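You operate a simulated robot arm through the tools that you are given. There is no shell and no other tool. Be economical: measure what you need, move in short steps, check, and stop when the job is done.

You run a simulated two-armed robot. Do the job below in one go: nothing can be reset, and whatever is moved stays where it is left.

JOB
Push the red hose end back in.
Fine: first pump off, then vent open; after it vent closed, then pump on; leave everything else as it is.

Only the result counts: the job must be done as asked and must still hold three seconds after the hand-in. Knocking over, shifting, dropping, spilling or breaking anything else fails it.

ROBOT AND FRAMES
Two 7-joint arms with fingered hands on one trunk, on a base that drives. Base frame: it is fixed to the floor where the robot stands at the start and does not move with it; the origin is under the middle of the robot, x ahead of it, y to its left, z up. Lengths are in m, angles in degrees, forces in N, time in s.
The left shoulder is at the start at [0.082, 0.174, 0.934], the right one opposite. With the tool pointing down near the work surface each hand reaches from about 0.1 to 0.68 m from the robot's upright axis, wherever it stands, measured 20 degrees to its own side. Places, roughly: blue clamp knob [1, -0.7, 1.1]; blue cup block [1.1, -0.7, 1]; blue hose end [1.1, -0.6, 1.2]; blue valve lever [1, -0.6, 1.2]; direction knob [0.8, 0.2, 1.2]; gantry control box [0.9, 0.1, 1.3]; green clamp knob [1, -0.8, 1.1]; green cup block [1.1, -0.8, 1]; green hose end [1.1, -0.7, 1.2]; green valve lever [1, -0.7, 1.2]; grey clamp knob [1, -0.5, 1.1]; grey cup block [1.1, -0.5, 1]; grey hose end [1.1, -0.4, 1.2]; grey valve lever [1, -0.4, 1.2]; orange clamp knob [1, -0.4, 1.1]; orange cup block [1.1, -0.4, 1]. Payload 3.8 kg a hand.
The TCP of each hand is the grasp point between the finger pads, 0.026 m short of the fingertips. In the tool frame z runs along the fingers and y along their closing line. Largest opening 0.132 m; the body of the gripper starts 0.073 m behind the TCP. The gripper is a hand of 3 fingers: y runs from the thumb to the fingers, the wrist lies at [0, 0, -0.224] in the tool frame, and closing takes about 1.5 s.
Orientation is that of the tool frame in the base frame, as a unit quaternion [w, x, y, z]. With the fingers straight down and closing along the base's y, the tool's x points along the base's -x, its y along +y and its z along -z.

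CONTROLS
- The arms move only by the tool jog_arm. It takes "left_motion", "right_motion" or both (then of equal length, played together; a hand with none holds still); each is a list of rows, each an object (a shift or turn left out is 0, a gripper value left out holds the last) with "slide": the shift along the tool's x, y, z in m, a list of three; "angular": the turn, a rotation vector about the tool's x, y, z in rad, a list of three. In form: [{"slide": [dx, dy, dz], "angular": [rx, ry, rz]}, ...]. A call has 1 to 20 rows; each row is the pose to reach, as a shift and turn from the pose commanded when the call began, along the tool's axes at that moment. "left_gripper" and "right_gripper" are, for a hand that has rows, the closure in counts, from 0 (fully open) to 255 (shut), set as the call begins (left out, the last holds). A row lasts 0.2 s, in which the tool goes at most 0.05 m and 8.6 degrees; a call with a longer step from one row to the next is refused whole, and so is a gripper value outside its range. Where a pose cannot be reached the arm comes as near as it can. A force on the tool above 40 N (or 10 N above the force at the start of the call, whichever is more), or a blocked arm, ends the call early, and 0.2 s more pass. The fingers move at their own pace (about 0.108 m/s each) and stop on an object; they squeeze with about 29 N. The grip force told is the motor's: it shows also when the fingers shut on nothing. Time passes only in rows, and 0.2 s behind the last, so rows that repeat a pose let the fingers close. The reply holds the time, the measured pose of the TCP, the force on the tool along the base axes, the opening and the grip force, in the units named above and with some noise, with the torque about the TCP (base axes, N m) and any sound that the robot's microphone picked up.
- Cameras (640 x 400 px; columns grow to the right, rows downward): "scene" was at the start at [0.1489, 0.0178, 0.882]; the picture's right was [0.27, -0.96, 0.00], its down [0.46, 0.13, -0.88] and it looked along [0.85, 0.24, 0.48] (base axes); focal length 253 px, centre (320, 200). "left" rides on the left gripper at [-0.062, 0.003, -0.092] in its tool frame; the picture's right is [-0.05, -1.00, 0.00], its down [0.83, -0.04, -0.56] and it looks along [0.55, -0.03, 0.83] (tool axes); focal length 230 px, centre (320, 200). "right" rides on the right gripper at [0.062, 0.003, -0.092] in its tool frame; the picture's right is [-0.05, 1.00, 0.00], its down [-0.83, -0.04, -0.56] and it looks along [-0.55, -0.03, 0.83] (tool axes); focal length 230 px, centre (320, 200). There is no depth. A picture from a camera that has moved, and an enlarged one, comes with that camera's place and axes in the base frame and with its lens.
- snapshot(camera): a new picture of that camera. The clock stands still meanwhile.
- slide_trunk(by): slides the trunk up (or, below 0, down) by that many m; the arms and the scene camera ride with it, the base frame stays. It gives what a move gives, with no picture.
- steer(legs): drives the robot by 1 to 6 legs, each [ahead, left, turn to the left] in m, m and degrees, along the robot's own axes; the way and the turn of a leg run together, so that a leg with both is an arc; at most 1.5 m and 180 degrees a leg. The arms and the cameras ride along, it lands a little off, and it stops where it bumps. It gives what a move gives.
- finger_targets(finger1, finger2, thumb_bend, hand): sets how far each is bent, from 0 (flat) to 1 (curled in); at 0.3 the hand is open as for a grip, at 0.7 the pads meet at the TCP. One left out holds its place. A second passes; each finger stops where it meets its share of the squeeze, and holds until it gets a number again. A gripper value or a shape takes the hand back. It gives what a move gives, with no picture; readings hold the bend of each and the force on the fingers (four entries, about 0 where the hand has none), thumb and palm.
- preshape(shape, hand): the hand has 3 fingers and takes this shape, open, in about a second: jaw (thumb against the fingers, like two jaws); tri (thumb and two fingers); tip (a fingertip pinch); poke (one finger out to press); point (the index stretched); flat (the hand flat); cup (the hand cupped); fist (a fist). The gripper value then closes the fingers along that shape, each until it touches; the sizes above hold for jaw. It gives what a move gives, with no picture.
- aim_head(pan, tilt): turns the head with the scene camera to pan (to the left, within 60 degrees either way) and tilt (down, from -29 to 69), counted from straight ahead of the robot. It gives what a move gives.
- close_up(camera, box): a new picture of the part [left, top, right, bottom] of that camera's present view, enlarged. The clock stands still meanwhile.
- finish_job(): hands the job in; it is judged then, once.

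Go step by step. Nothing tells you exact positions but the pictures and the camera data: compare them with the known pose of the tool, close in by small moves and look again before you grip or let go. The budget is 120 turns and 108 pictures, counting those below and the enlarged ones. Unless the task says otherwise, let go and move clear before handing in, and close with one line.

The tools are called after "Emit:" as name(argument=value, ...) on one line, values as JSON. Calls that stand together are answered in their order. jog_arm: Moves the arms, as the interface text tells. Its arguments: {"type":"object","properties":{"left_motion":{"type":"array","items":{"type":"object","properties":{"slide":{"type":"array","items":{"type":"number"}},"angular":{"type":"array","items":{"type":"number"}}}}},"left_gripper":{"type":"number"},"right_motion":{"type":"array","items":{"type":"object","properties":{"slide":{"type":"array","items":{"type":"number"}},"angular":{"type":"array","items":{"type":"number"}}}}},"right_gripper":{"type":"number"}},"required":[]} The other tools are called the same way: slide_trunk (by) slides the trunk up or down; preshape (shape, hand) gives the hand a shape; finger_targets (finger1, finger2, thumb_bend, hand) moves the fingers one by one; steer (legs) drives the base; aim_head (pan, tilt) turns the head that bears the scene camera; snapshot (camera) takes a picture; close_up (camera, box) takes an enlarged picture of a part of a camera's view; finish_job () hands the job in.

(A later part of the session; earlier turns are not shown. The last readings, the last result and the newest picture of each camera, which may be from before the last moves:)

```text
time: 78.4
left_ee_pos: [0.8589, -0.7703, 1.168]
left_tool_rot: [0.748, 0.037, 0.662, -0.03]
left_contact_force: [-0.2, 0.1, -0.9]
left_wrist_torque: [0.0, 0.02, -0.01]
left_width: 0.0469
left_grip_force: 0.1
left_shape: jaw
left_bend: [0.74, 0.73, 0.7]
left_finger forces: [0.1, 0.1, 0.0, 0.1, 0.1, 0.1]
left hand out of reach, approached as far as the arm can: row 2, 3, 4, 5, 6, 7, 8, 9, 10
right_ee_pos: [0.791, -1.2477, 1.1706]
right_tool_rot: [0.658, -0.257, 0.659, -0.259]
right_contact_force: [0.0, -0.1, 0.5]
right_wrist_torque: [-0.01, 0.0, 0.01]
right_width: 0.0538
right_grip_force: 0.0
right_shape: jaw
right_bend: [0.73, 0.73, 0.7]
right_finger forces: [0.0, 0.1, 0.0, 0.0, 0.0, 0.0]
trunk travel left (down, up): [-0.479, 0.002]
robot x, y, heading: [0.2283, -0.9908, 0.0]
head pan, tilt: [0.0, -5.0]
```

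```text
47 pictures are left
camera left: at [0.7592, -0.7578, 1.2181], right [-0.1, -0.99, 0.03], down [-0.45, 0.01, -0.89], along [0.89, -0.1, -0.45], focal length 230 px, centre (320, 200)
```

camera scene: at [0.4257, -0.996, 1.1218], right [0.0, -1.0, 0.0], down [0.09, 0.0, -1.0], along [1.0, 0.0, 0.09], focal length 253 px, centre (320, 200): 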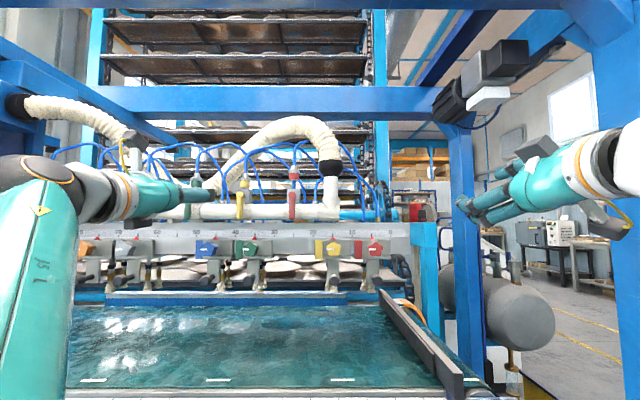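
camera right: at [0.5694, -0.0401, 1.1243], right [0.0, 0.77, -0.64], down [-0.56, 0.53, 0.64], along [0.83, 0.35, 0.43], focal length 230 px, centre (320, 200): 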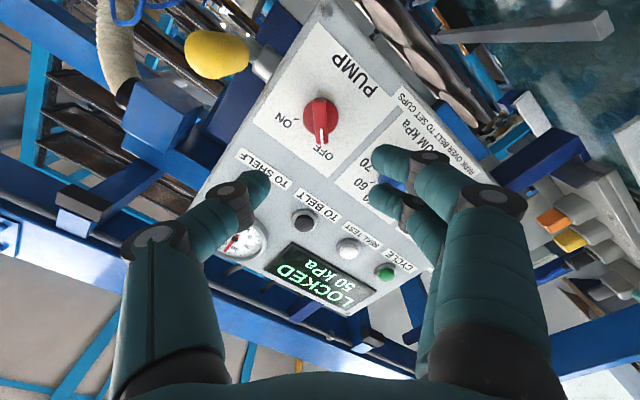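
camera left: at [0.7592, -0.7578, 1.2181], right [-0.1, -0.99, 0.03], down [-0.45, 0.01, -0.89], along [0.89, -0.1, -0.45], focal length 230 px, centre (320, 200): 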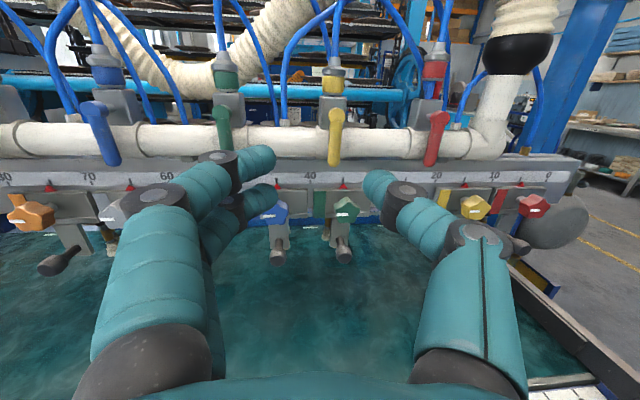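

The left arm was too folded. I'll back the base by 0.08 m and try reaching forward of the hose at a safe height.

Emit:
steer(legs=[[-0.1, 0, 0]])

Emit:
jog_arm(left_motion=[{"slide": [0, 0, 0.03]}, {"slide": [0, 0, 0.06]}, {"slide": [0, 0, 0.09]}, {"slide": [0, 0, 0.12]}, {"slide": [0, 0, 0.12]}, {"slide": [0, 0, 0.12]}])

Emit:
snapshot(camera="scene")

Emit:
snapshot(camera="left")

```text
time: 79.5
left_ee_pos: [0.7584, -0.7695, 1.1656]
left_tool_rot: [0.746, 0.039, 0.664, -0.029]
left_contact_force: [0.2, 0.4, 1.1]
left_wrist_torque: [-0.01, 0.01, -0.03]
left_width: 0.0466
left_grip_force: 0.1
left_shape: jaw
left_bend: [0.74, 0.73, 0.7]
left_finger forces: [0.1, 0.0, 0.0, 0.0, 0.0, 0.0]
right_ee_pos: [0.6923, -1.249, 1.1701]
right_tool_rot: [0.659, -0.256, 0.659, -0.259]
right_contact_force: [-0.2, -0.1, -0.2]
right_wrist_torque: [0.0, -0.01, 0.01]
right_width: 0.0541
right_grip_force: 0.0
right_shape: jaw
right_bend: [0.73, 0.73, 0.7]
right_finger forces: [0.0, 0.0, 0.1, 0.0, 0.1, 0.1]
trunk travel left (down, up): [-0.479, 0.002]
robot x, y, heading: [0.1309, -0.9944, -0.3]
head pan, tilt: [0.0, -5.0]
```

```text
time: 81.0
left_ee_pos: [0.8785, -0.7797, 1.1793]
left_tool_rot: [0.747, 0.039, 0.663, -0.028]
left_contact_force: [-0.2, -0.4, -0.3]
left_wrist_torque: [0.02, -0.01, -0.05]
left_width: 0.0466
left_grip_force: 0.1
left_shape: jaw
left_bend: [0.74, 0.73, 0.7]
left_finger forces: [0.0, 0.1, 0.0, 0.0, 0.0, 0.0]
right_ee_pos: [0.6946, -1.2485, 1.1715]
right_tool_rot: [0.659, -0.256, 0.658, -0.259]
right_contact_force: [0.0, 0.5, -0.1]
right_wrist_torque: [0.01, -0.03, 0.07]
right_width: 0.0539
right_grip_force: 0.1
right_shape: jaw
right_bend: [0.73, 0.73, 0.7]
right_finger forces: [0.0, 0.0, 0.0, 0.0, 0.0, 0.0]
trunk travel left (down, up): [-0.479, 0.002]
robot x, y, heading: [0.1336, -0.9956, -0.2]
head pan, tilt: [0.0, -5.0]
```

```text
46 pictures are left
camera scene: at [0.3273, -0.9958, 1.1217], right [0.0, -1.0, 0.0], down [0.09, 0.0, -1.0], along [1.0, 0.0, 0.09], focal length 253 px, centre (320, 200)
```

scene: 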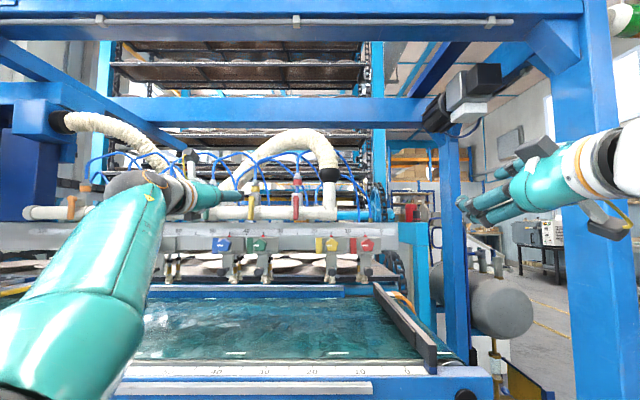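

```text
45 pictures are left
camera left: at [0.7798, -0.769, 1.2296], right [-0.1, -0.99, 0.03], down [-0.46, 0.02, -0.89], along [0.88, -0.1, -0.45], focal length 230 px, centre (320, 200)
```

left: 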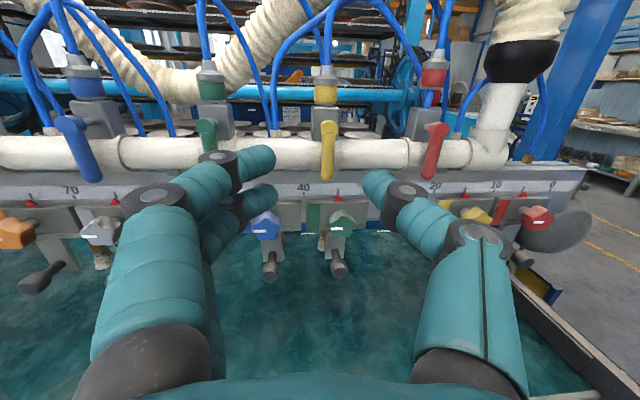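

The arm reaches now. I'll zoom on the red fitting versus its neighbours to see how far it stands out.

Emit:
close_up(camera="left", box=[290, 20, 510, 190])

Emit:
close_up(camera="scene", box=[230, 150, 360, 230])

```text
2.35 times, centred on (400, 105) of left
camera zoom: at [0.7798, -0.769, 1.2296], right [-0.1, -0.99, 0.03], down [-0.46, 0.02, -0.89], along [0.88, -0.1, -0.45], focal length 541 px, centre (132, 424)
```

zoom: 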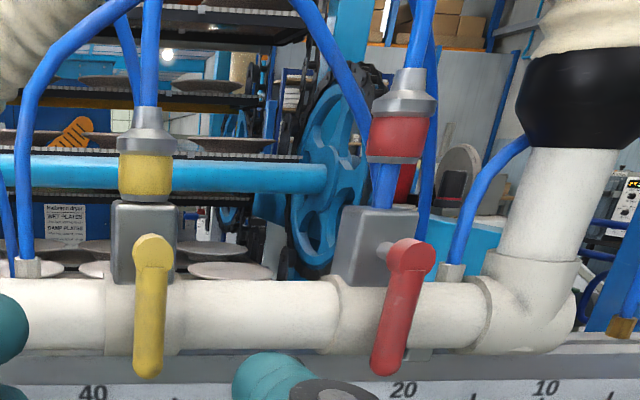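

```text
4.92 times, centred on (295, 190) of scene
camera zoom: at [0.3273, -0.9958, 1.1217], right [0.0, -1.0, 0.0], down [0.09, 0.0, -1.0], along [1.0, 0.0, 0.09], focal length 1246 px, centre (443, 249)
```

zoom: 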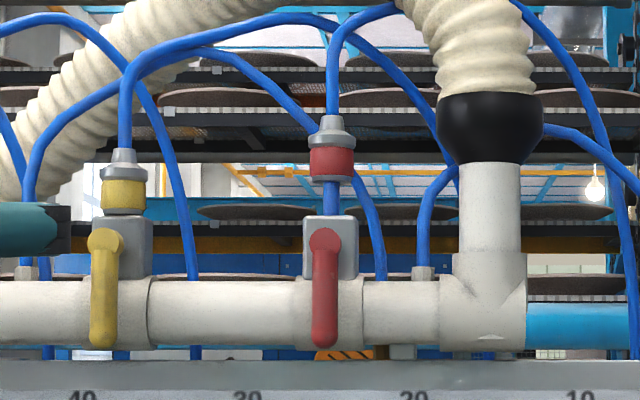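

The red collar stands ~2 cm above its block (collar at about [1.067, -0.93, 1.239]); others sit flush. I'll level the left hand and place it in front at z≈1.255.

Emit:
jog_arm(left_motion=[{"slide": [-0.03, 0, 0.0], "angular": [-0.02, 0.025, 0]}, {"slide": [-0.06, -0.01, 0.01], "angular": [-0.04, 0.05, -0.006]}, {"slide": [-0.071, -0.045, 0.03], "angular": [-0.06, 0.075, -0.01]}, {"slide": [-0.071, -0.08, 0.05], "angular": [-0.08, 0.1, -0.014]}, {"slide": [-0.071, -0.115, 0.07], "angular": [-0.095, 0.119, -0.016]}, {"slide": [-0.071, -0.143, 0.073], "angular": [-0.095, 0.119, -0.016]}, {"slide": [-0.071, -0.143, 0.073], "angular": [-0.095, 0.119, -0.016]}], left_gripper=130)

Emit:
snapshot(camera="left")

Emit:
close_up(camera="scene", box=[210, 120, 370, 240])

```text
time: 82.5
left_ee_pos: [0.9295, -0.8962, 1.2144]
left_tool_rot: [0.756, -0.011, 0.654, -0.011]
left_contact_force: [-0.3, 0.1, 0.0]
left_wrist_torque: [0.01, 0.0, 0.01]
left_width: 0.0647
left_grip_force: 0.0
left_shape: jaw
left_bend: [0.73, 0.73, 0.7]
left_finger forces: [0.0, 0.1, 0.1, 0.1, 0.1, 0.0]
left hand out of reach, approached as far as the arm can: row 1, 2, 3, 4, 5, 6, 7
right_ee_pos: [0.6918, -1.2505, 1.1703]
right_tool_rot: [0.658, -0.255, 0.659, -0.259]
right_contact_force: [0.1, -0.6, 0.1]
right_wrist_torque: [0.01, 0.03, 0.0]
right_width: 0.0538
right_grip_force: 0.0
right_shape: jaw
right_bend: [0.73, 0.73, 0.7]
right_finger forces: [0.1, 0.1, 0.0, 0.0, 0.1, 0.0]
trunk travel left (down, up): [-0.479, 0.002]
robot x, y, heading: [0.1289, -0.9941, 0.0]
head pan, tilt: [0.0, -5.0]
```

```text
42 pictures are left
camera left: at [0.8288, -0.8901, 1.2616], right [-0.01, -1.0, 0.08], down [-0.43, -0.07, -0.9], along [0.9, -0.05, -0.43], focal length 230 px, centre (320, 200)
```

left: 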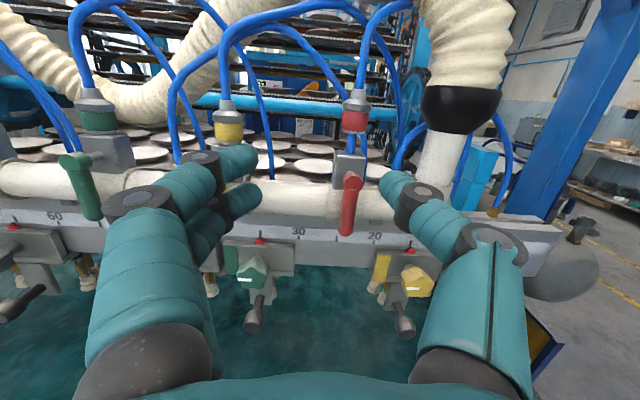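

```text
3.33 times, centred on (290, 180) of scene
camera zoom: at [0.321, -1.0038, 1.1341], right [-0.09, -1.0, 0.0], down [0.23, -0.02, -0.97], along [0.97, -0.09, 0.23], focal length 843 px, centre (420, 267)
```

zoom: 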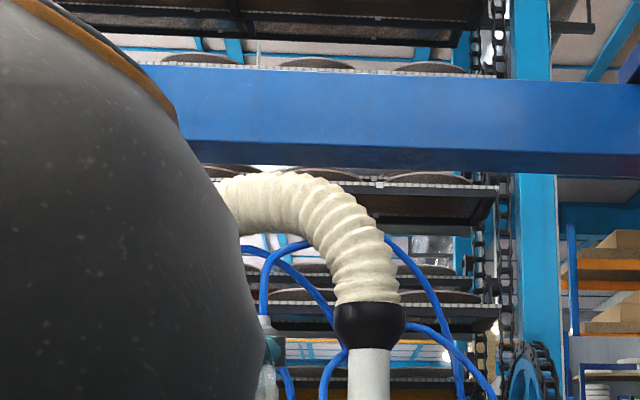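

The level pose at this height is out of reach; a hand pitched down ~40° should work better. I'll retract slightly and pitch down, then reposition the base.

Emit:
jog_arm(left_motion=[{"slide": [-0.007, 0, -0.01], "angular": [-0.002, 0.12, 0.004]}, {"slide": [-0.014, 0, -0.02], "angular": [-0.004, 0.24, 0.008]}, {"slide": [-0.021, 0, -0.03], "angular": [-0.006, 0.36, 0.012]}, {"slide": [-0.03, 0, -0.04], "angular": [-0.007, 0.48, 0.017]}, {"slide": [-0.04, 0, -0.042], "angular": [-0.009, 0.6, 0.021]}, {"slide": [-0.05, 0, -0.042], "angular": [-0.01, 0.72, 0.026]}, {"slide": [-0.057, 0, -0.042], "angular": [-0.011, 0.843, 0.03]}, {"slide": [-0.057, 0, -0.042], "angular": [-0.011, 0.843, 0.03]}])

Emit:
snapshot(camera="scene")

```text
time: 84.3
left_ee_pos: [0.929, -0.8933, 1.2168]
left_tool_rot: [0.758, -0.011, 0.652, -0.013]
left_contact_force: [-0.7, -0.7, 0.0]
left_wrist_torque: [-0.01, -0.01, -0.02]
left_width: 0.0648
left_grip_force: 0.0
left_shape: jaw
left_bend: [0.73, 0.73, 0.7]
left_finger forces: [0.0, 0.0, 0.0, 0.1, 0.1, 0.0]
left hand out of reach, approached as far as the arm can: row 1, 2, 3, 4, 5, 6, 7, 8
right_ee_pos: [0.6918, -1.2485, 1.1696]
right_tool_rot: [0.659, -0.255, 0.658, -0.26]
right_contact_force: [1.0, -0.1, 0.1]
right_wrist_torque: [0.0, 0.01, 0.02]
right_width: 0.0537
right_grip_force: 0.0
right_shape: jaw
right_bend: [0.73, 0.73, 0.7]
right_finger forces: [0.1, 0.0, 0.0, 0.1, 0.0, 0.0]
trunk travel left (down, up): [-0.479, 0.002]
robot x, y, heading: [0.1287, -0.9926, -0.1]
head pan, tilt: [0.0, -5.0]
```

```text
40 pictures are left
camera scene: at [0.3215, -1.0024, 1.1333], right [-0.08, -1.0, 0.0], down [0.22, -0.02, -0.97], along [0.97, -0.08, 0.22], focal length 253 px, centre (320, 200)
```

scene: 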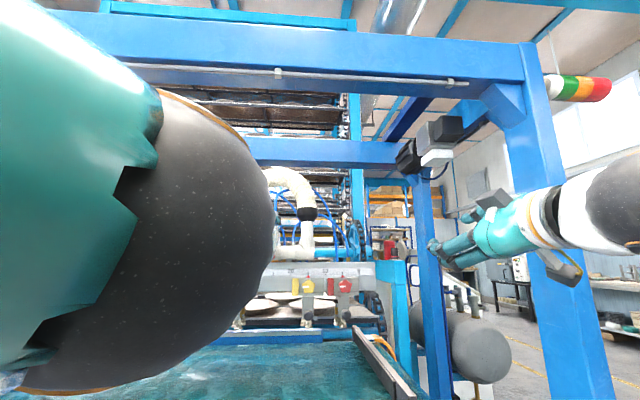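

The left elbow has swung up against the head. I'll reverse back towards the earlier good pose (left, back and down).

Emit:
jog_arm(left_motion=[{"slide": [0.01, 0.02, -0.03]}, {"slide": [0.03, 0.05, -0.06]}, {"slide": [0.05, 0.08, -0.09], "angular": [0, 0.05, 0]}, {"slide": [0.07, 0.11, -0.12], "angular": [0, 0.1, 0]}, {"slide": [0.09, 0.14, -0.146], "angular": [0, 0.15, 0]}, {"slide": [0.099, 0.17, -0.146], "angular": [0, 0.15, 0]}, {"slide": [0.099, 0.2, -0.146], "angular": [0, 0.15, 0]}, {"slide": [0.099, 0.2, -0.146], "angular": [0, 0.15, 0]}])

Emit:
snapshot(camera="scene")

```text
time: 86.2
left_ee_pos: [0.8014, -0.7074, 1.0899]
left_tool_rot: [0.706, -0.006, 0.708, -0.018]
left_contact_force: [0.6, 0.9, 0.4]
left_wrist_torque: [-0.01, -0.01, 0.0]
left_width: 0.0648
left_grip_force: 0.0
left_shape: jaw
left_bend: [0.73, 0.73, 0.7]
left_finger forces: [0.0, 0.0, 0.0, 0.1, 0.0, 0.1]
left hand out of reach, approached as far as the arm can: row 1, 2, 3, 4, 5
right_ee_pos: [0.6927, -1.2487, 1.1712]
right_tool_rot: [0.659, -0.255, 0.659, -0.257]
right_contact_force: [0.1, 0.8, -0.4]
right_wrist_torque: [0.01, -0.01, 0.03]
right_width: 0.0542
right_grip_force: 0.0
right_shape: jaw
right_bend: [0.73, 0.73, 0.7]
right_finger forces: [0.0, 0.0, 0.0, 0.0, 0.0, 0.1]
trunk travel left (down, up): [-0.479, 0.002]
robot x, y, heading: [0.1279, -0.9977, -0.4]
head pan, tilt: [0.0, -5.0]
```

```text
39 pictures are left
camera scene: at [0.3271, -0.9968, 1.1218], right [0.0, -1.0, 0.0], down [0.09, 0.0, -1.0], along [1.0, 0.0, 0.09], focal length 253 px, centre (320, 200)
```

scene: 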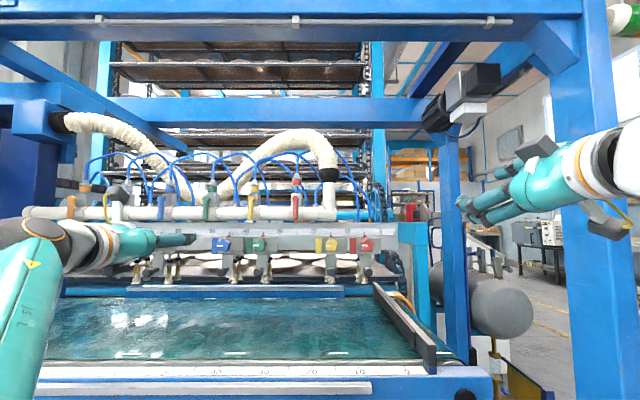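

Recovered. The right arm is better suited: I'll shift the base left so the right hand faces the red hose, and roll that hand level first.

Emit:
jog_arm(right_motion=[{"angular": [0, 0, 0.13]}, {"angular": [0, 0, 0.26]}, {"angular": [0, 0, 0.39]}, {"angular": [0, 0, 0.52]}, {"angular": [0, 0, 0.65]}, {"angular": [0, 0, 0.746]}, {"angular": [0, 0, 0.746]}], right_gripper=120)

Emit:
steer(legs=[[0, 0.27, 0]])

Emit:
jog_arm(right_motion=[{"slide": [-0.015, 0, 0], "angular": [0, 0.1, 0]}, {"slide": [-0.03, 0, 0], "angular": [0, 0.2, 0]}, {"slide": [-0.045, 0, 0], "angular": [0, 0.3, 0]}, {"slide": [-0.06, 0, 0.01], "angular": [0, 0.4, 0]}, {"slide": [-0.08, 0, 0.02], "angular": [0, 0.5, 0]}, {"slide": [-0.1, 0, 0.03], "angular": [0, 0.6, 0]}, {"slide": [-0.13, 0, 0.04], "angular": [0, 0.7, 0]}, {"slide": [-0.155, 0, 0.05], "angular": [0, 0.7, 0]}, {"slide": [-0.155, 0, 0.05], "angular": [0, 0.7, 0]}])

Emit:
snapshot(camera="scene")

```text
time: 87.8
left_ee_pos: [0.8023, -0.7077, 1.0903]
left_tool_rot: [0.706, -0.007, 0.708, -0.018]
left_contact_force: [-0.1, -0.8, 0.0]
left_wrist_torque: [0.02, -0.01, 0.0]
left_width: 0.0646
left_grip_force: 0.2
left_shape: jaw
left_bend: [0.73, 0.73, 0.7]
left_finger forces: [0.0, 0.0, 0.0, 0.1, 0.1, 0.0]
right_ee_pos: [0.6927, -1.2473, 1.1716]
right_tool_rot: [0.707, 0.002, 0.707, 0.001]
right_contact_force: [0.0, -0.2, 0.7]
right_wrist_torque: [0.0, 0.02, 0.0]
right_width: 0.069
right_grip_force: 0.1
right_shape: jaw
right_bend: [0.72, 0.72, 0.7]
right_finger forces: [0.0, 0.0, 0.0, 0.0, 0.0, 0.0]
trunk travel left (down, up): [-0.479, 0.002]
robot x, y, heading: [0.1309, -0.9908, -0.1]
head pan, tilt: [0.0, -5.0]
```

```text
time: 90.7
left_ee_pos: [0.8026, -0.4368, 1.0903]
left_tool_rot: [0.706, -0.006, 0.708, -0.018]
left_contact_force: [-0.2, 0.1, 0.0]
left_wrist_torque: [-0.01, 0.03, -0.02]
left_width: 0.0649
left_grip_force: 0.1
left_shape: jaw
left_bend: [0.73, 0.73, 0.7]
left_finger forces: [0.1, 0.0, 0.0, 0.0, 0.0, 0.0]
right_ee_pos: [0.694, -0.9784, 1.1703]
right_tool_rot: [0.707, 0.002, 0.707, -0.001]
right_contact_force: [0.1, -0.6, -0.4]
right_wrist_torque: [0.03, 0.02, 0.01]
right_width: 0.0695
right_grip_force: 0.0
right_shape: jaw
right_bend: [0.72, 0.72, 0.7]
right_finger forces: [0.0, 0.0, 0.0, 0.1, 0.0, 0.0]
trunk travel left (down, up): [-0.479, 0.002]
robot x, y, heading: [0.1303, -0.7241, -0.3]
head pan, tilt: [0.0, -5.0]
```

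```text
time: 92.7
left_ee_pos: [0.8019, -0.4373, 1.0888]
left_tool_rot: [0.706, -0.005, 0.708, -0.017]
left_contact_force: [0.5, -0.3, 0.0]
left_wrist_torque: [0.02, 0.0, 0.03]
left_width: 0.0644
left_grip_force: 0.0
left_shape: jaw
left_bend: [0.73, 0.73, 0.7]
left_finger forces: [0.0, 0.0, 0.0, 0.0, 0.1, 0.1]
right_ee_pos: [0.7448, -0.9778, 1.3256]
right_tool_rot: [0.422, 0.001, 0.906, 0.0]
right_contact_force: [-0.8, -0.1, 0.6]
right_wrist_torque: [-0.01, -0.01, 0.01]
right_width: 0.0691
right_grip_force: 0.0
right_shape: jaw
right_bend: [0.72, 0.72, 0.7]
right_finger forces: [0.0, 0.0, 0.0, 0.1, 0.0, 0.0]
trunk travel left (down, up): [-0.479, 0.002]
robot x, y, heading: [0.13, -0.7247, 0.1]
head pan, tilt: [0.0, -5.0]
```

```text
38 pictures are left
camera scene: at [0.3277, -0.7258, 1.1217], right [0.0, -1.0, 0.0], down [0.09, 0.0, -1.0], along [1.0, 0.0, 0.09], focal length 253 px, centre (320, 200)
```

scene: 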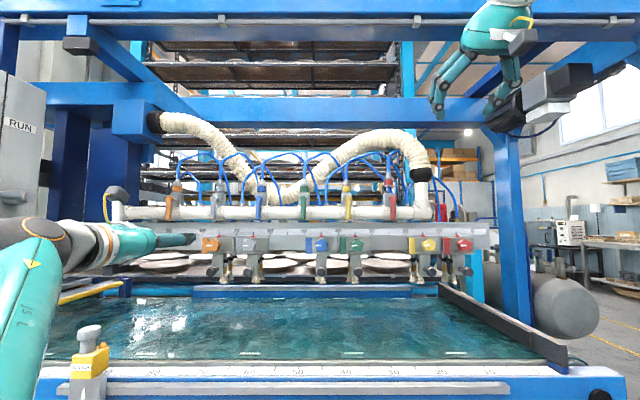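

The right hand reaches this pose. I'll retract the left hand clear of the clamp knobs, then drive 0.15 m forward and line up.

Emit:
jog_arm(left_motion=[{"slide": [0, 0.01, -0.025]}, {"slide": [0, 0.03, -0.05]}, {"slide": [0, 0.05, -0.075]}, {"slide": [0, 0.07, -0.1]}, {"slide": [0, 0.1, -0.12]}, {"slide": [0, 0.1, -0.12]}], right_motion=[{"angular": [0, -0.05, 0]}, {"slide": [0, 0.01, 0], "angular": [0, -0.1, 0]}, {"slide": [0, 0.02, 0], "angular": [0, -0.175, 0]}, {"slide": [0, 0.03, 0], "angular": [0, -0.175, 0]}, {"slide": [0, 0.045, 0], "angular": [0, -0.175, 0]}, {"slide": [0, 0.045, 0], "angular": [0, -0.175, 0]}])

Emit:
steer(legs=[[0.14, 0, 0]])

Emit:
snapshot(camera="scene")

Emit:
snapshot(camera="right")

```text
time: 94.1
left_ee_pos: [0.6855, -0.3349, 1.0868]
left_tool_rot: [0.706, -0.005, 0.708, -0.018]
left_contact_force: [-0.4, -0.3, 0.7]
left_wrist_torque: [-0.05, 0.04, 0.03]
left_width: 0.0646
left_grip_force: 0.0
left_shape: jaw
left_bend: [0.73, 0.73, 0.7]
left_finger forces: [0.0, 0.1, 0.1, 0.0, 0.0, 0.0]
right_ee_pos: [0.7442, -0.9349, 1.3245]
right_tool_rot: [0.5, 0.001, 0.866, 0.0]
right_contact_force: [-0.6, -0.1, 1.1]
right_wrist_torque: [0.05, -0.03, 0.03]
right_width: 0.0692
right_grip_force: 0.0
right_shape: jaw
right_bend: [0.72, 0.72, 0.7]
right_finger forces: [0.0, 0.0, 0.0, 0.0, 0.1, 0.1]
trunk travel left (down, up): [-0.479, 0.002]
robot x, y, heading: [0.1363, -0.7256, -0.2]
head pan, tilt: [0.0, -5.0]
```

```text
time: 95.5
left_ee_pos: [0.8246, -0.3344, 1.087]
left_tool_rot: [0.706, -0.006, 0.708, -0.017]
left_contact_force: [0.4, -0.3, 0.0]
left_wrist_torque: [-0.01, 0.0, 0.03]
left_width: 0.0644
left_grip_force: 0.0
left_shape: jaw
left_bend: [0.73, 0.73, 0.7]
left_finger forces: [0.0, 0.0, 0.0, 0.1, 0.0, 0.0]
right_ee_pos: [0.8829, -0.9338, 1.3258]
right_tool_rot: [0.5, 0.001, 0.866, -0.001]
right_contact_force: [0.0, -0.2, 0.2]
right_wrist_torque: [0.02, 0.02, 0.01]
right_width: 0.0691
right_grip_force: 0.0
right_shape: jaw
right_bend: [0.72, 0.72, 0.7]
right_finger forces: [0.0, 0.0, 0.1, 0.0, 0.0, 0.0]
trunk travel left (down, up): [-0.479, 0.002]
robot x, y, heading: [0.2698, -0.7234, -0.2]
head pan, tilt: [0.0, -5.0]
```

```text
37 pictures are left
camera scene: at [0.4672, -0.7259, 1.1218], right [0.0, -1.0, 0.0], down [0.09, 0.0, -1.0], along [1.0, 0.0, 0.09], focal length 253 px, centre (320, 200)
```

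scene: 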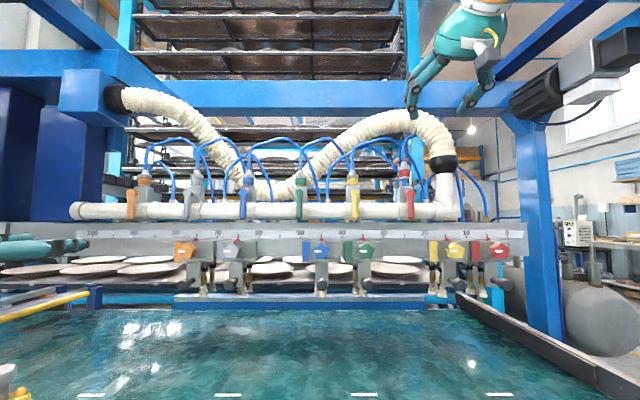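

```text
36 pictures are left
camera right: at [0.7734, -0.9312, 1.3194], right [0.03, 1.0, 0.05], down [-0.07, -0.04, 1.0], along [1.0, -0.03, 0.06], focal length 230 px, centre (320, 200)
```

right: 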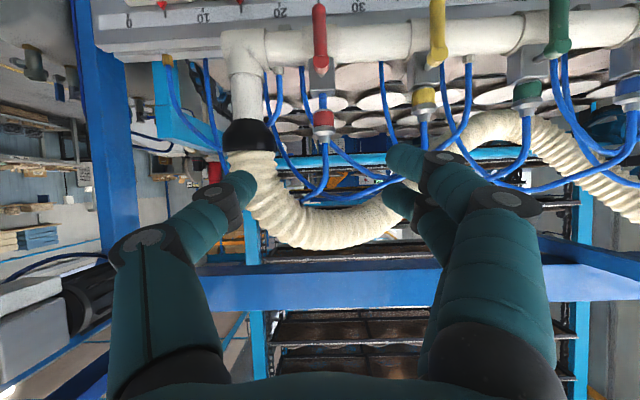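

The red collar is straight ahead of the right hand (about [1.052, -0.931, 1.239]). I'll go to a standoff 7 cm short.

Emit:
jog_arm(right_motion=[{"slide": [-0.009, 0.001, 0.03]}, {"slide": [-0.018, 0.002, 0.06]}, {"slide": [-0.027, 0.003, 0.09]}, {"slide": [-0.027, 0.003, 0.113]}, {"slide": [-0.027, 0.003, 0.113]}])

Emit:
snapshot(camera="right")

Emit:
close_up(camera="scene", box=[330, 80, 490, 220])

```text
time: 96.7
left_ee_pos: [0.8243, -0.3338, 1.0879]
left_tool_rot: [0.706, -0.006, 0.708, -0.017]
left_contact_force: [0.3, 0.2, -0.1]
left_wrist_torque: [-0.03, 0.0, -0.03]
left_width: 0.0644
left_grip_force: 0.0
left_shape: jaw
left_bend: [0.73, 0.73, 0.7]
left_finger forces: [0.0, 0.0, 0.1, 0.0, 0.0, 0.0]
right_ee_pos: [0.995, -0.9316, 1.2937]
right_tool_rot: [0.5, 0.002, 0.866, -0.001]
right_contact_force: [-1.3, -0.5, -1.2]
right_wrist_torque: [0.0, 0.03, 0.0]
right_width: 0.0691
right_grip_force: 0.0
right_shape: jaw
right_bend: [0.72, 0.72, 0.7]
right_finger forces: [0.0, 0.1, 0.1, 0.0, 0.1, 0.0]
trunk travel left (down, up): [-0.479, 0.002]
robot x, y, heading: [0.2688, -0.725, -0.2]
head pan, tilt: [0.0, -5.0]
```

```text
35 pictures are left
camera right: at [0.885, -0.9282, 1.287], right [0.03, 1.0, 0.05], down [-0.07, -0.04, 1.0], along [1.0, -0.03, 0.07], focal length 230 px, centre (320, 200)
```

right: 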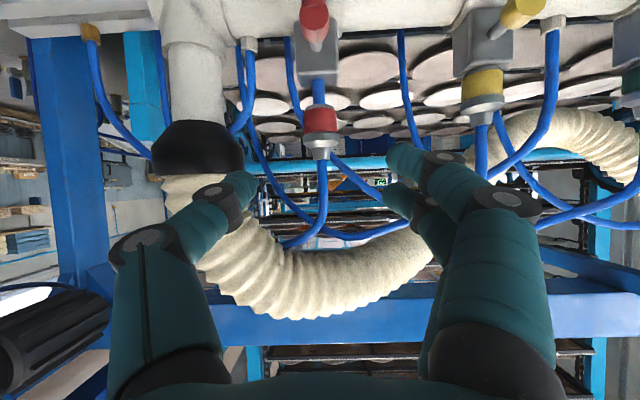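

```text
2.86 times, centred on (410, 150) of scene
camera zoom: at [0.4668, -0.726, 1.1219], right [0.0, -1.0, 0.0], down [0.09, 0.0, -1.0], along [1.0, 0.0, 0.09], focal length 723 px, centre (63, 343)
```

zoom: 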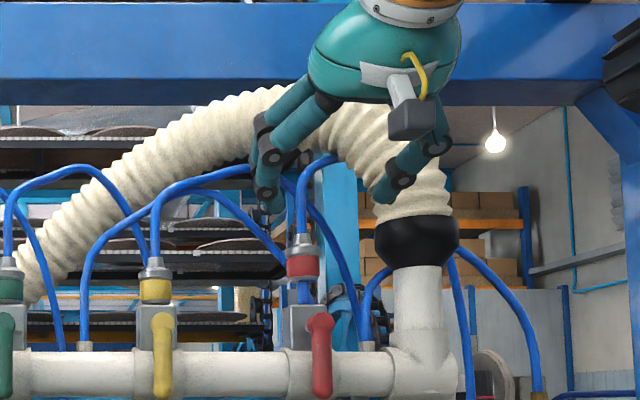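

Emit:
jog_arm(right_motion=[{"slide": [0, 0, 0]}, {"slide": [0, 0, 0]}, {"slide": [0, 0.001, 0.02]}, {"slide": [0, 0.001, 0.035]}, {"slide": [0, 0.001, 0.045]}], right_gripper=160)

Emit:
snapshot(camera="right")

Emit:
close_up(camera="scene", box=[350, 100, 470, 220])

```text
time: 97.8
left_ee_pos: [0.8251, -0.3332, 1.0875]
left_tool_rot: [0.706, -0.005, 0.708, -0.018]
left_contact_force: [-0.1, -0.9, 0.4]
left_wrist_torque: [-0.02, 0.0, 0.02]
left_width: 0.0648
left_grip_force: 0.0
left_shape: jaw
left_bend: [0.73, 0.73, 0.7]
left_finger forces: [0.0, 0.1, 0.0, 0.0, 0.0, 0.0]
right_ee_pos: [1.0343, -0.9309, 1.2707]
right_tool_rot: [0.5, 0.002, 0.866, -0.001]
right_contact_force: [-0.2, 0.5, 0.2]
right_wrist_torque: [-0.01, 0.01, 0.01]
right_width: 0.0497
right_grip_force: 0.0
right_shape: jaw
right_bend: [0.73, 0.73, 0.7]
right_finger forces: [0.1, 0.0, 0.1, 0.0, 0.0, 0.1]
trunk travel left (down, up): [-0.479, 0.002]
robot x, y, heading: [0.27, -0.7254, -0.2]
head pan, tilt: [0.0, -5.0]
```

```text
33 pictures are left
camera right: at [0.9239, -0.9272, 1.264], right [0.03, 1.0, 0.05], down [-0.07, -0.04, 1.0], along [1.0, -0.03, 0.06], focal length 230 px, centre (320, 200)
```

right: 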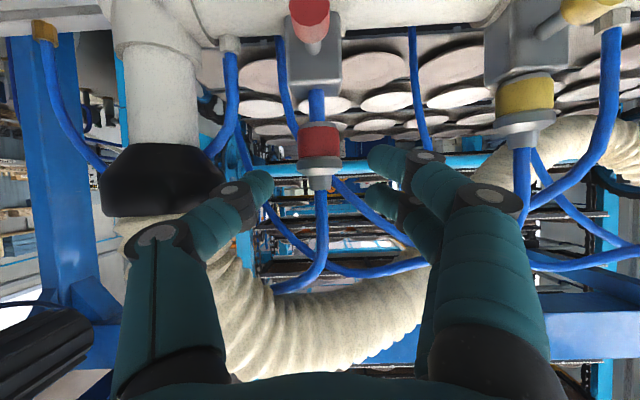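

```text
3.33 times, centred on (410, 160) of scene
camera zoom: at [0.4672, -0.7258, 1.1217], right [0.0, -1.0, 0.0], down [0.09, 0.0, -1.0], along [1.0, 0.0, 0.09], focal length 843 px, centre (20, 333)
```

zoom: 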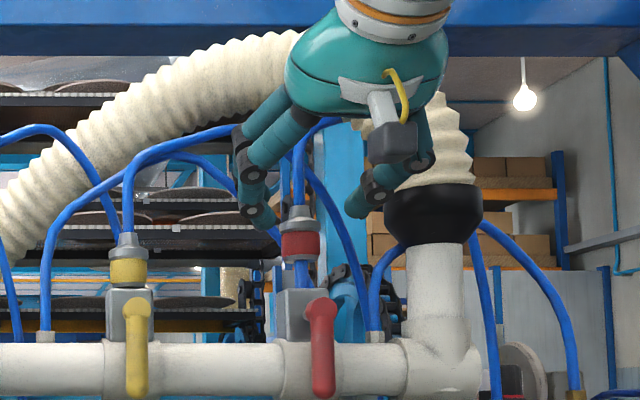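

The collar is centred between the fingers (about [1.07, -0.931, 1.236], gap ≈2 cm). I'll advance 3.5 cm and close.

Emit:
jog_arm(right_motion=[{"slide": [-0.001, 0, 0.012]}, {"slide": [-0.002, 0, 0.024]}, {"slide": [-0.003, 0, 0.035]}, {"slide": [-0.003, 0, 0.035]}])

Emit:
snapshot(camera="right")

Emit:
close_up(camera="scene", box=[350, 100, 470, 220])

```text
time: 98.8
left_ee_pos: [0.8243, -0.3345, 1.0867]
left_tool_rot: [0.706, -0.006, 0.708, -0.018]
left_contact_force: [-0.2, 1.3, -0.6]
left_wrist_torque: [-0.01, 0.03, 0.0]
left_width: 0.0646
left_grip_force: 0.1
left_shape: jaw
left_bend: [0.73, 0.73, 0.7]
left_finger forces: [0.1, 0.0, 0.1, 0.0, 0.1, 0.0]
right_ee_pos: [1.0646, -0.9287, 1.2544]
right_tool_rot: [0.5, 0.001, 0.866, 0.0]
right_contact_force: [1.0, 0.3, -1.0]
right_wrist_torque: [0.03, 0.02, 0.0]
right_width: 0.0497
right_grip_force: 0.0
right_shape: jaw
right_bend: [0.73, 0.73, 0.7]
right_finger forces: [0.0, 0.0, 0.1, 0.0, 0.0, 0.0]
trunk travel left (down, up): [-0.479, 0.002]
robot x, y, heading: [0.2746, -0.7271, 0.1]
head pan, tilt: [0.0, -5.0]
```

```text
31 pictures are left
camera right: at [0.9551, -0.9268, 1.2485], right [0.03, 1.0, 0.05], down [-0.07, -0.04, 1.0], along [1.0, -0.03, 0.06], focal length 230 px, centre (320, 200)
```

right: 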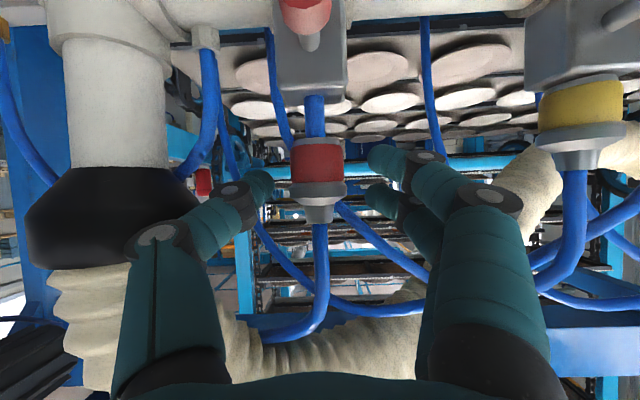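

```text
3.33 times, centred on (410, 160) of scene
camera zoom: at [0.467, -0.7261, 1.1218], right [0.0, -1.0, 0.0], down [0.09, 0.0, -1.0], along [1.0, 0.0, 0.09], focal length 843 px, centre (20, 333)
```

zoom: 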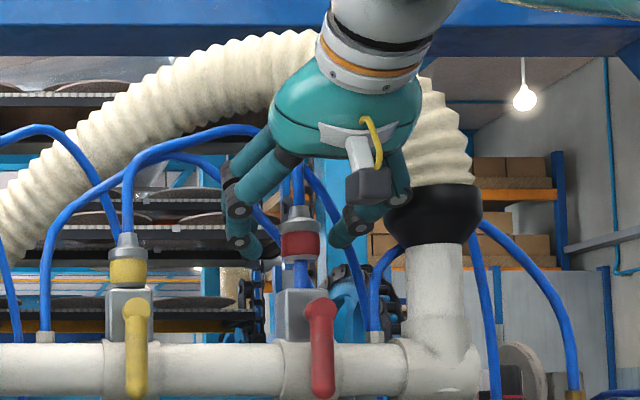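

Collar lies at the grasp point. Closing.

Emit:
jog_arm(right_motion=[{"slide": [0, 0, 0]}, {"slide": [0, 0, 0]}, {"slide": [0, 0, 0]}, {"slide": [0, 0, 0]}, {"slide": [0, 0, 0]}, {"slide": [0, 0, 0]}], right_gripper=255)

Emit:
snapshot(camera="right")

```text
time: 100.2
left_ee_pos: [0.8253, -0.3347, 1.0856]
left_tool_rot: [0.706, -0.006, 0.708, -0.017]
left_contact_force: [-1.3, 0.3, 0.9]
left_wrist_torque: [0.02, -0.03, 0.0]
left_width: 0.0647
left_grip_force: 0.1
left_shape: jaw
left_bend: [0.73, 0.73, 0.7]
left_finger forces: [0.0, 0.0, 0.1, 0.1, 0.1, 0.0]
right_ee_pos: [1.0663, -0.9297, 1.2553]
right_tool_rot: [0.5, 0.001, 0.866, 0.0]
right_contact_force: [10.5, 0.0, 2.1]
right_wrist_torque: [0.15, -0.08, -0.03]
right_width: 0.0138
right_grip_force: 29.1
right_shape: jaw
right_bend: [0.72, 0.71, 0.71]
right_finger forces: [13.0, 11.5, 0.0, 0.0, 24.2, 0.0]
trunk travel left (down, up): [-0.479, 0.002]
robot x, y, heading: [0.2722, -0.7271, -0.1]
head pan, tilt: [0.0, -5.0]
```

```text
29 pictures are left
camera right: at [0.9566, -0.927, 1.2479], right [0.03, 1.0, 0.05], down [-0.06, -0.04, 1.0], along [1.0, -0.03, 0.06], focal length 230 px, centre (320, 200)
```

right: 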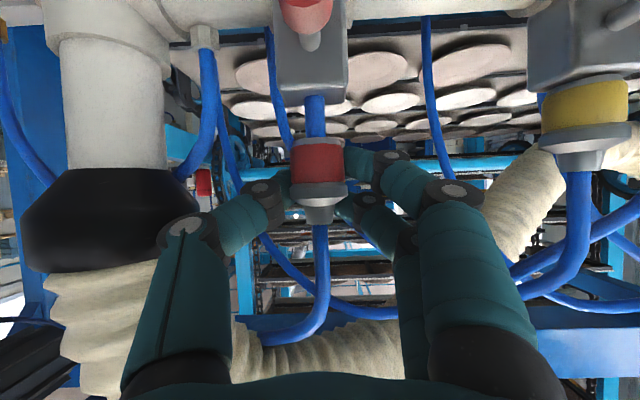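

Gripped. I'll push straight down in small steps, up to about 22 mm.

Emit:
jog_arm(right_motion=[{"slide": [0.0035, 0, 0.002]}, {"slide": [0.007, 0, 0.004]}, {"slide": [0.0104, 0, 0.006]}, {"slide": [0.0139, 0, 0.008]}, {"slide": [0.0173, 0, 0.01]}, {"slide": [0.019, 0, 0.011]}])

Emit:
snapshot(camera="right")

Emit:
close_up(camera="scene", box=[350, 100, 470, 220])

```text
time: 101.7
left_ee_pos: [0.8247, -0.3341, 1.0877]
left_tool_rot: [0.706, -0.006, 0.708, -0.017]
left_contact_force: [0.6, -0.2, -0.9]
left_wrist_torque: [-0.05, 0.02, -0.01]
left_width: 0.0645
left_grip_force: 0.1
left_shape: jaw
left_bend: [0.73, 0.73, 0.7]
left_finger forces: [0.0, 0.0, 0.0, 0.1, 0.0, 0.1]
right_ee_pos: [1.0661, -0.9291, 1.234]
right_tool_rot: [0.502, 0.001, 0.865, 0.0]
right_contact_force: [11.4, 0.9, 4.9]
right_wrist_torque: [0.17, -0.12, 0.01]
right_width: 0.0139
right_grip_force: 29.1
right_shape: jaw
right_bend: [0.72, 0.71, 0.71]
right_finger forces: [13.5, 13.4, 0.1, 0.0, 23.9, 0.1]
trunk travel left (down, up): [-0.479, 0.002]
robot x, y, heading: [0.2699, -0.7266, -0.2]
head pan, tilt: [0.0, -5.0]
```

```text
28 pictures are left
camera right: at [0.9566, -0.9272, 1.2276], right [0.03, 1.0, 0.05], down [-0.07, -0.04, 1.0], along [1.0, -0.03, 0.07], focal length 230 px, centre (320, 200)
```

right: 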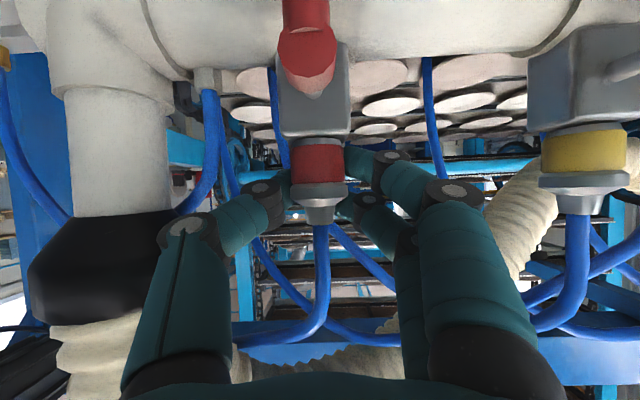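

```text
3.33 times, centred on (410, 160) of scene
camera zoom: at [0.4682, -0.7257, 1.1217], right [0.0, -1.0, 0.0], down [0.09, 0.0, -1.0], along [1.0, 0.0, 0.09], focal length 843 px, centre (20, 333)
```

zoom: 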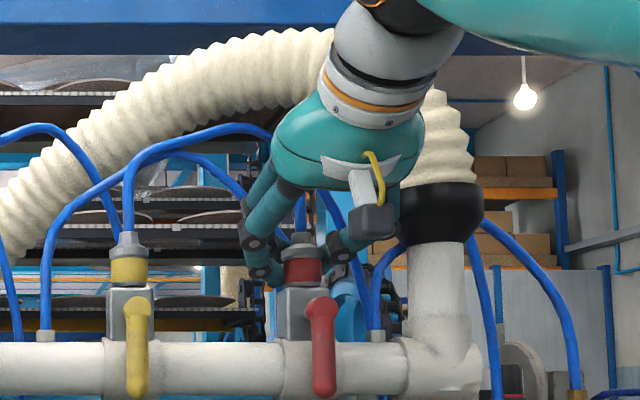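

It's almost flush. I'll press a little further to feel the seat.

Emit:
jog_arm(right_motion=[{"slide": [0.002, 0, 0.001]}, {"slide": [0.004, 0, 0.0023]}, {"slide": [0.006, 0, 0.0035]}, {"slide": [0.008, 0, 0.0046]}, {"slide": [0.0095, 0, 0.0055]}])

Emit:
snapshot(camera="right")

```text
time: 102.8
left_ee_pos: [0.8245, -0.334, 1.0865]
left_tool_rot: [0.707, -0.006, 0.707, -0.018]
left_contact_force: [0.2, 0.0, 0.2]
left_wrist_torque: [-0.03, 0.0, 0.0]
left_width: 0.0646
left_grip_force: 0.1
left_shape: jaw
left_bend: [0.73, 0.73, 0.7]
left_finger forces: [0.0, 0.0, 0.0, 0.0, 0.0, 0.0]
right_ee_pos: [1.066, -0.93, 1.2328]
right_tool_rot: [0.509, -0.001, 0.861, 0.002]
right_contact_force: [23.4, -3.8, 30.4]
right_wrist_torque: [0.09, -0.46, -0.1]
right_width: 0.0138
right_grip_force: 29.3
right_shape: jaw
right_bend: [0.72, 0.71, 0.71]
right_finger forces: [13.9, 23.1, 0.0, 0.1, 27.1, 0.0]
trunk travel left (down, up): [-0.479, 0.002]
robot x, y, heading: [0.2714, -0.7278, -0.1]
head pan, tilt: [0.0, -5.0]
```

```text
26 pictures are left
camera right: at [0.9563, -0.9272, 1.2237], right [0.02, 1.0, 0.05], down [-0.09, -0.05, 1.0], along [1.0, -0.03, 0.09], focal length 230 px, centre (320, 200)
```

right: 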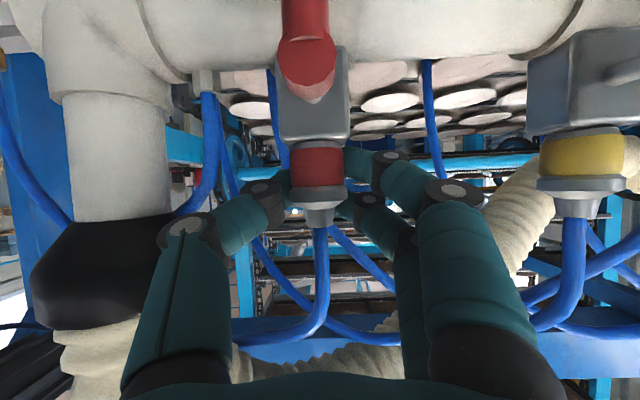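

It hit a firm stop at ~30 N and looks flush. I'll open and back straight out along the fingers.

Emit:
jog_arm(right_motion=[{"slide": [-0.003, 0, -0.002]}, {"slide": [-0.006, 0, -0.003]}, {"slide": [-0.006, 0, -0.003]}, {"slide": [-0.006, 0, -0.01]}, {"slide": [-0.006, 0, -0.04]}, {"slide": [-0.01, 0, -0.08]}, {"slide": [-0.03, 0, -0.12]}, {"slide": [-0.04, 0, -0.16]}], right_gripper=160)

Emit:
close_up(camera="scene", box=[330, 120, 450, 230])

Emit:
close_up(camera="right", box=[240, 20, 440, 220])

```text
time: 104.7
left_ee_pos: [0.8241, -0.3338, 1.0866]
left_tool_rot: [0.707, -0.006, 0.707, -0.018]
left_contact_force: [0.5, 0.3, -0.1]
left_wrist_torque: [0.02, -0.01, 0.01]
left_width: 0.0644
left_grip_force: 0.1
left_shape: jaw
left_bend: [0.73, 0.73, 0.7]
left_finger forces: [0.1, 0.0, 0.0, 0.0, 0.0, 0.0]
right_ee_pos: [0.9441, -0.9291, 1.3381]
right_tool_rot: [0.501, 0.002, 0.865, -0.001]
right_contact_force: [-0.4, -0.2, 0.0]
right_wrist_torque: [0.02, 0.02, -0.02]
right_width: 0.049
right_grip_force: 0.1
right_shape: jaw
right_bend: [0.74, 0.74, 0.7]
right_finger forces: [0.1, 0.0, 0.0, 0.0, 0.0, 0.0]
trunk travel left (down, up): [-0.479, 0.002]
robot x, y, heading: [0.2739, -0.7254, -0.2]
head pan, tilt: [0.0, -5.0]
```

```text
3.64 times, centred on (390, 175) of scene
camera zoom: at [0.4664, -0.7261, 1.122], right [0.0, -1.0, 0.0], down [0.09, 0.0, -1.0], along [1.0, 0.0, 0.09], focal length 920 px, centre (66, 291)
```

zoom: 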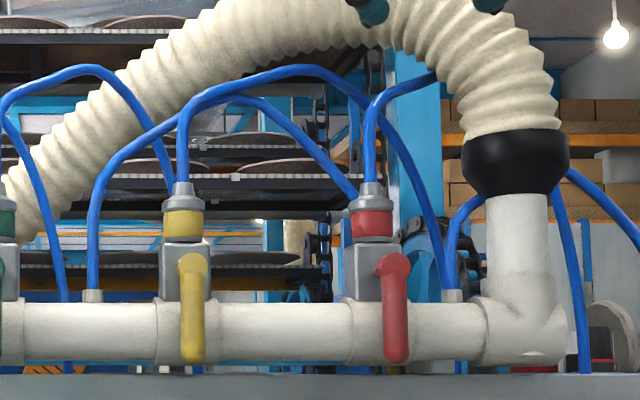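

```text
2.00 times, centred on (340, 120) of right
camera zoom: at [0.8355, -0.9263, 1.3312], right [0.03, 1.0, 0.05], down [-0.07, -0.04, 1.0], along [1.0, -0.03, 0.07], focal length 460 px, centre (280, 360)
```

zoom: 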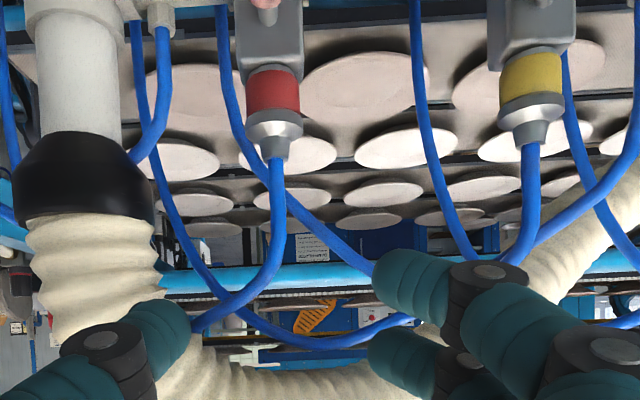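

The red fitting is now flush, matching the yellow one. Now back to the vent: retreat, lower the right hand back to its pump pose, and drive left.

Emit:
steer(legs=[[-0.28, 0, 0]])

Emit:
jog_arm(right_motion=[{"slide": [0.03, -0.008, -0.004], "angular": [0, -0.08, 0]}, {"slide": [0.06, -0.016, -0.008], "angular": [0, -0.17, 0]}, {"slide": [0.09, -0.024, -0.012], "angular": [0, -0.26, 0]}, {"slide": [0.12, -0.032, -0.016], "angular": [0, -0.35, 0]}, {"slide": [0.15, -0.04, -0.02], "angular": [0, -0.44, 0]}, {"slide": [0.18, -0.046, -0.025], "angular": [0, -0.524, 0]}, {"slide": [0.197, -0.046, -0.025], "angular": [0, -0.524, 0]}, {"slide": [0.197, -0.046, -0.025], "angular": [0, -0.524, 0]}])

Emit:
steer(legs=[[0, 1.125, 0]])

Emit:
aim_head(pan=35, tilt=5)

Emit:
snapshot(camera="scene")

```text
time: 106.6
left_ee_pos: [0.544, -0.3348, 1.0868]
left_tool_rot: [0.706, -0.004, 0.708, -0.018]
left_contact_force: [-0.6, 0.4, 0.8]
left_wrist_torque: [0.04, 0.0, 0.05]
left_width: 0.0648
left_grip_force: 0.0
left_shape: jaw
left_bend: [0.73, 0.73, 0.7]
left_finger forces: [0.1, 0.0, 0.1, 0.1, 0.1, 0.0]
right_ee_pos: [0.6664, -0.93, 1.3374]
right_tool_rot: [0.5, 0.002, 0.866, -0.001]
right_contact_force: [-0.6, -0.1, 0.1]
right_wrist_torque: [-0.01, 0.03, 0.02]
right_width: 0.0489
right_grip_force: 0.1
right_shape: jaw
right_bend: [0.74, 0.74, 0.7]
right_finger forces: [0.1, 0.0, 0.0, 0.0, 0.0, 0.1]
trunk travel left (down, up): [-0.479, 0.002]
robot x, y, heading: [-0.0115, -0.7231, -0.4]
head pan, tilt: [0.0, -5.0]
```

```text
time: 108.4
left_ee_pos: [0.5451, -0.3342, 1.0883]
left_tool_rot: [0.706, -0.005, 0.708, -0.018]
left_contact_force: [0.1, 0.0, 1.0]
left_wrist_torque: [0.05, 0.03, 0.03]
left_width: 0.0645
left_grip_force: 0.0
left_shape: jaw
left_bend: [0.73, 0.73, 0.7]
left_finger forces: [0.0, 0.0, 0.0, 0.1, 0.1, 0.0]
right_ee_pos: [0.5455, -0.9742, 1.1785]
right_tool_rot: [0.708, 0.002, 0.707, -0.001]
right_contact_force: [0.5, 0.3, -0.4]
right_wrist_torque: [0.01, -0.01, 0.02]
right_width: 0.0489
right_grip_force: 0.1
right_shape: jaw
right_bend: [0.74, 0.74, 0.7]
right_finger forces: [0.1, 0.0, 0.0, 0.1, 0.0, 0.0]
trunk travel left (down, up): [-0.479, 0.002]
robot x, y, heading: [-0.0097, -0.7264, -0.2]
head pan, tilt: [0.0, -5.0]
```

```text
time: 118.5
left_ee_pos: [0.5468, 0.7865, 1.0867]
left_tool_rot: [0.706, -0.004, 0.708, -0.02]
left_contact_force: [0.6, 0.0, -0.7]
left_wrist_torque: [0.0, -0.01, -0.02]
left_width: 0.0646
left_grip_force: 0.0
left_shape: jaw
left_bend: [0.73, 0.73, 0.7]
left_finger forces: [0.1, 0.0, 0.1, 0.1, 0.0, 0.0]
right_ee_pos: [0.5505, 0.1455, 1.1772]
right_tool_rot: [0.707, 0.002, 0.707, -0.001]
right_contact_force: [-0.3, -0.3, -0.1]
right_wrist_torque: [0.0, 0.01, 0.0]
right_width: 0.0487
right_grip_force: 0.0
right_shape: jaw
right_bend: [0.74, 0.74, 0.7]
right_finger forces: [0.0, 0.0, 0.0, 0.1, 0.1, 0.0]
trunk travel left (down, up): [-0.479, 0.002]
robot x, y, heading: [-0.0091, 0.3934, -0.4]
head pan, tilt: [0.0, -5.0]
```

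```text
time: 119.5
left_ee_pos: [0.5483, 0.7874, 1.0866]
left_tool_rot: [0.706, -0.006, 0.708, -0.018]
left_contact_force: [0.3, 0.2, 1.1]
left_wrist_torque: [-0.02, -0.01, 0.01]
left_width: 0.0643
left_grip_force: 0.0
left_shape: jaw
left_bend: [0.73, 0.73, 0.7]
left_finger forces: [0.1, 0.0, 0.0, 0.0, 0.0, 0.0]
right_ee_pos: [0.5496, 0.146, 1.1783]
right_tool_rot: [0.707, 0.002, 0.707, -0.001]
right_contact_force: [-0.7, 0.2, 0.4]
right_wrist_torque: [-0.03, -0.02, -0.02]
right_width: 0.0488
right_grip_force: 0.0
right_shape: jaw
right_bend: [0.74, 0.74, 0.7]
right_finger forces: [0.0, 0.0, 0.1, 0.0, 0.0, 0.0]
trunk travel left (down, up): [-0.479, 0.002]
robot x, y, heading: [-0.0035, 0.3961, -0.4]
head pan, tilt: [35.0, 5.0]
```

```text
23 pictures are left
camera scene: at [0.1787, 0.4482, 1.1061], right [0.57, -0.82, 0.0], down [-0.07, -0.05, -1.0], along [0.82, 0.57, -0.09], focal length 253 px, centre (320, 200)
```

scene: 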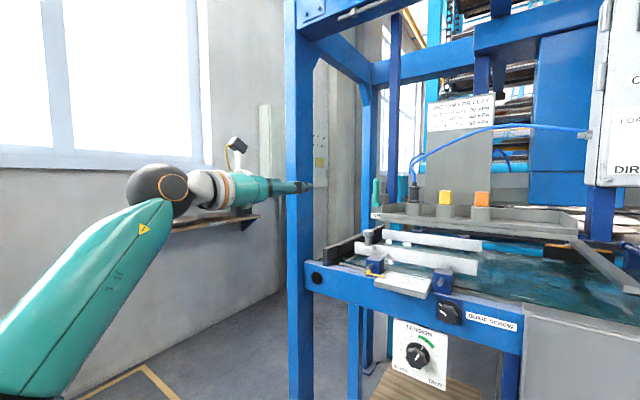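

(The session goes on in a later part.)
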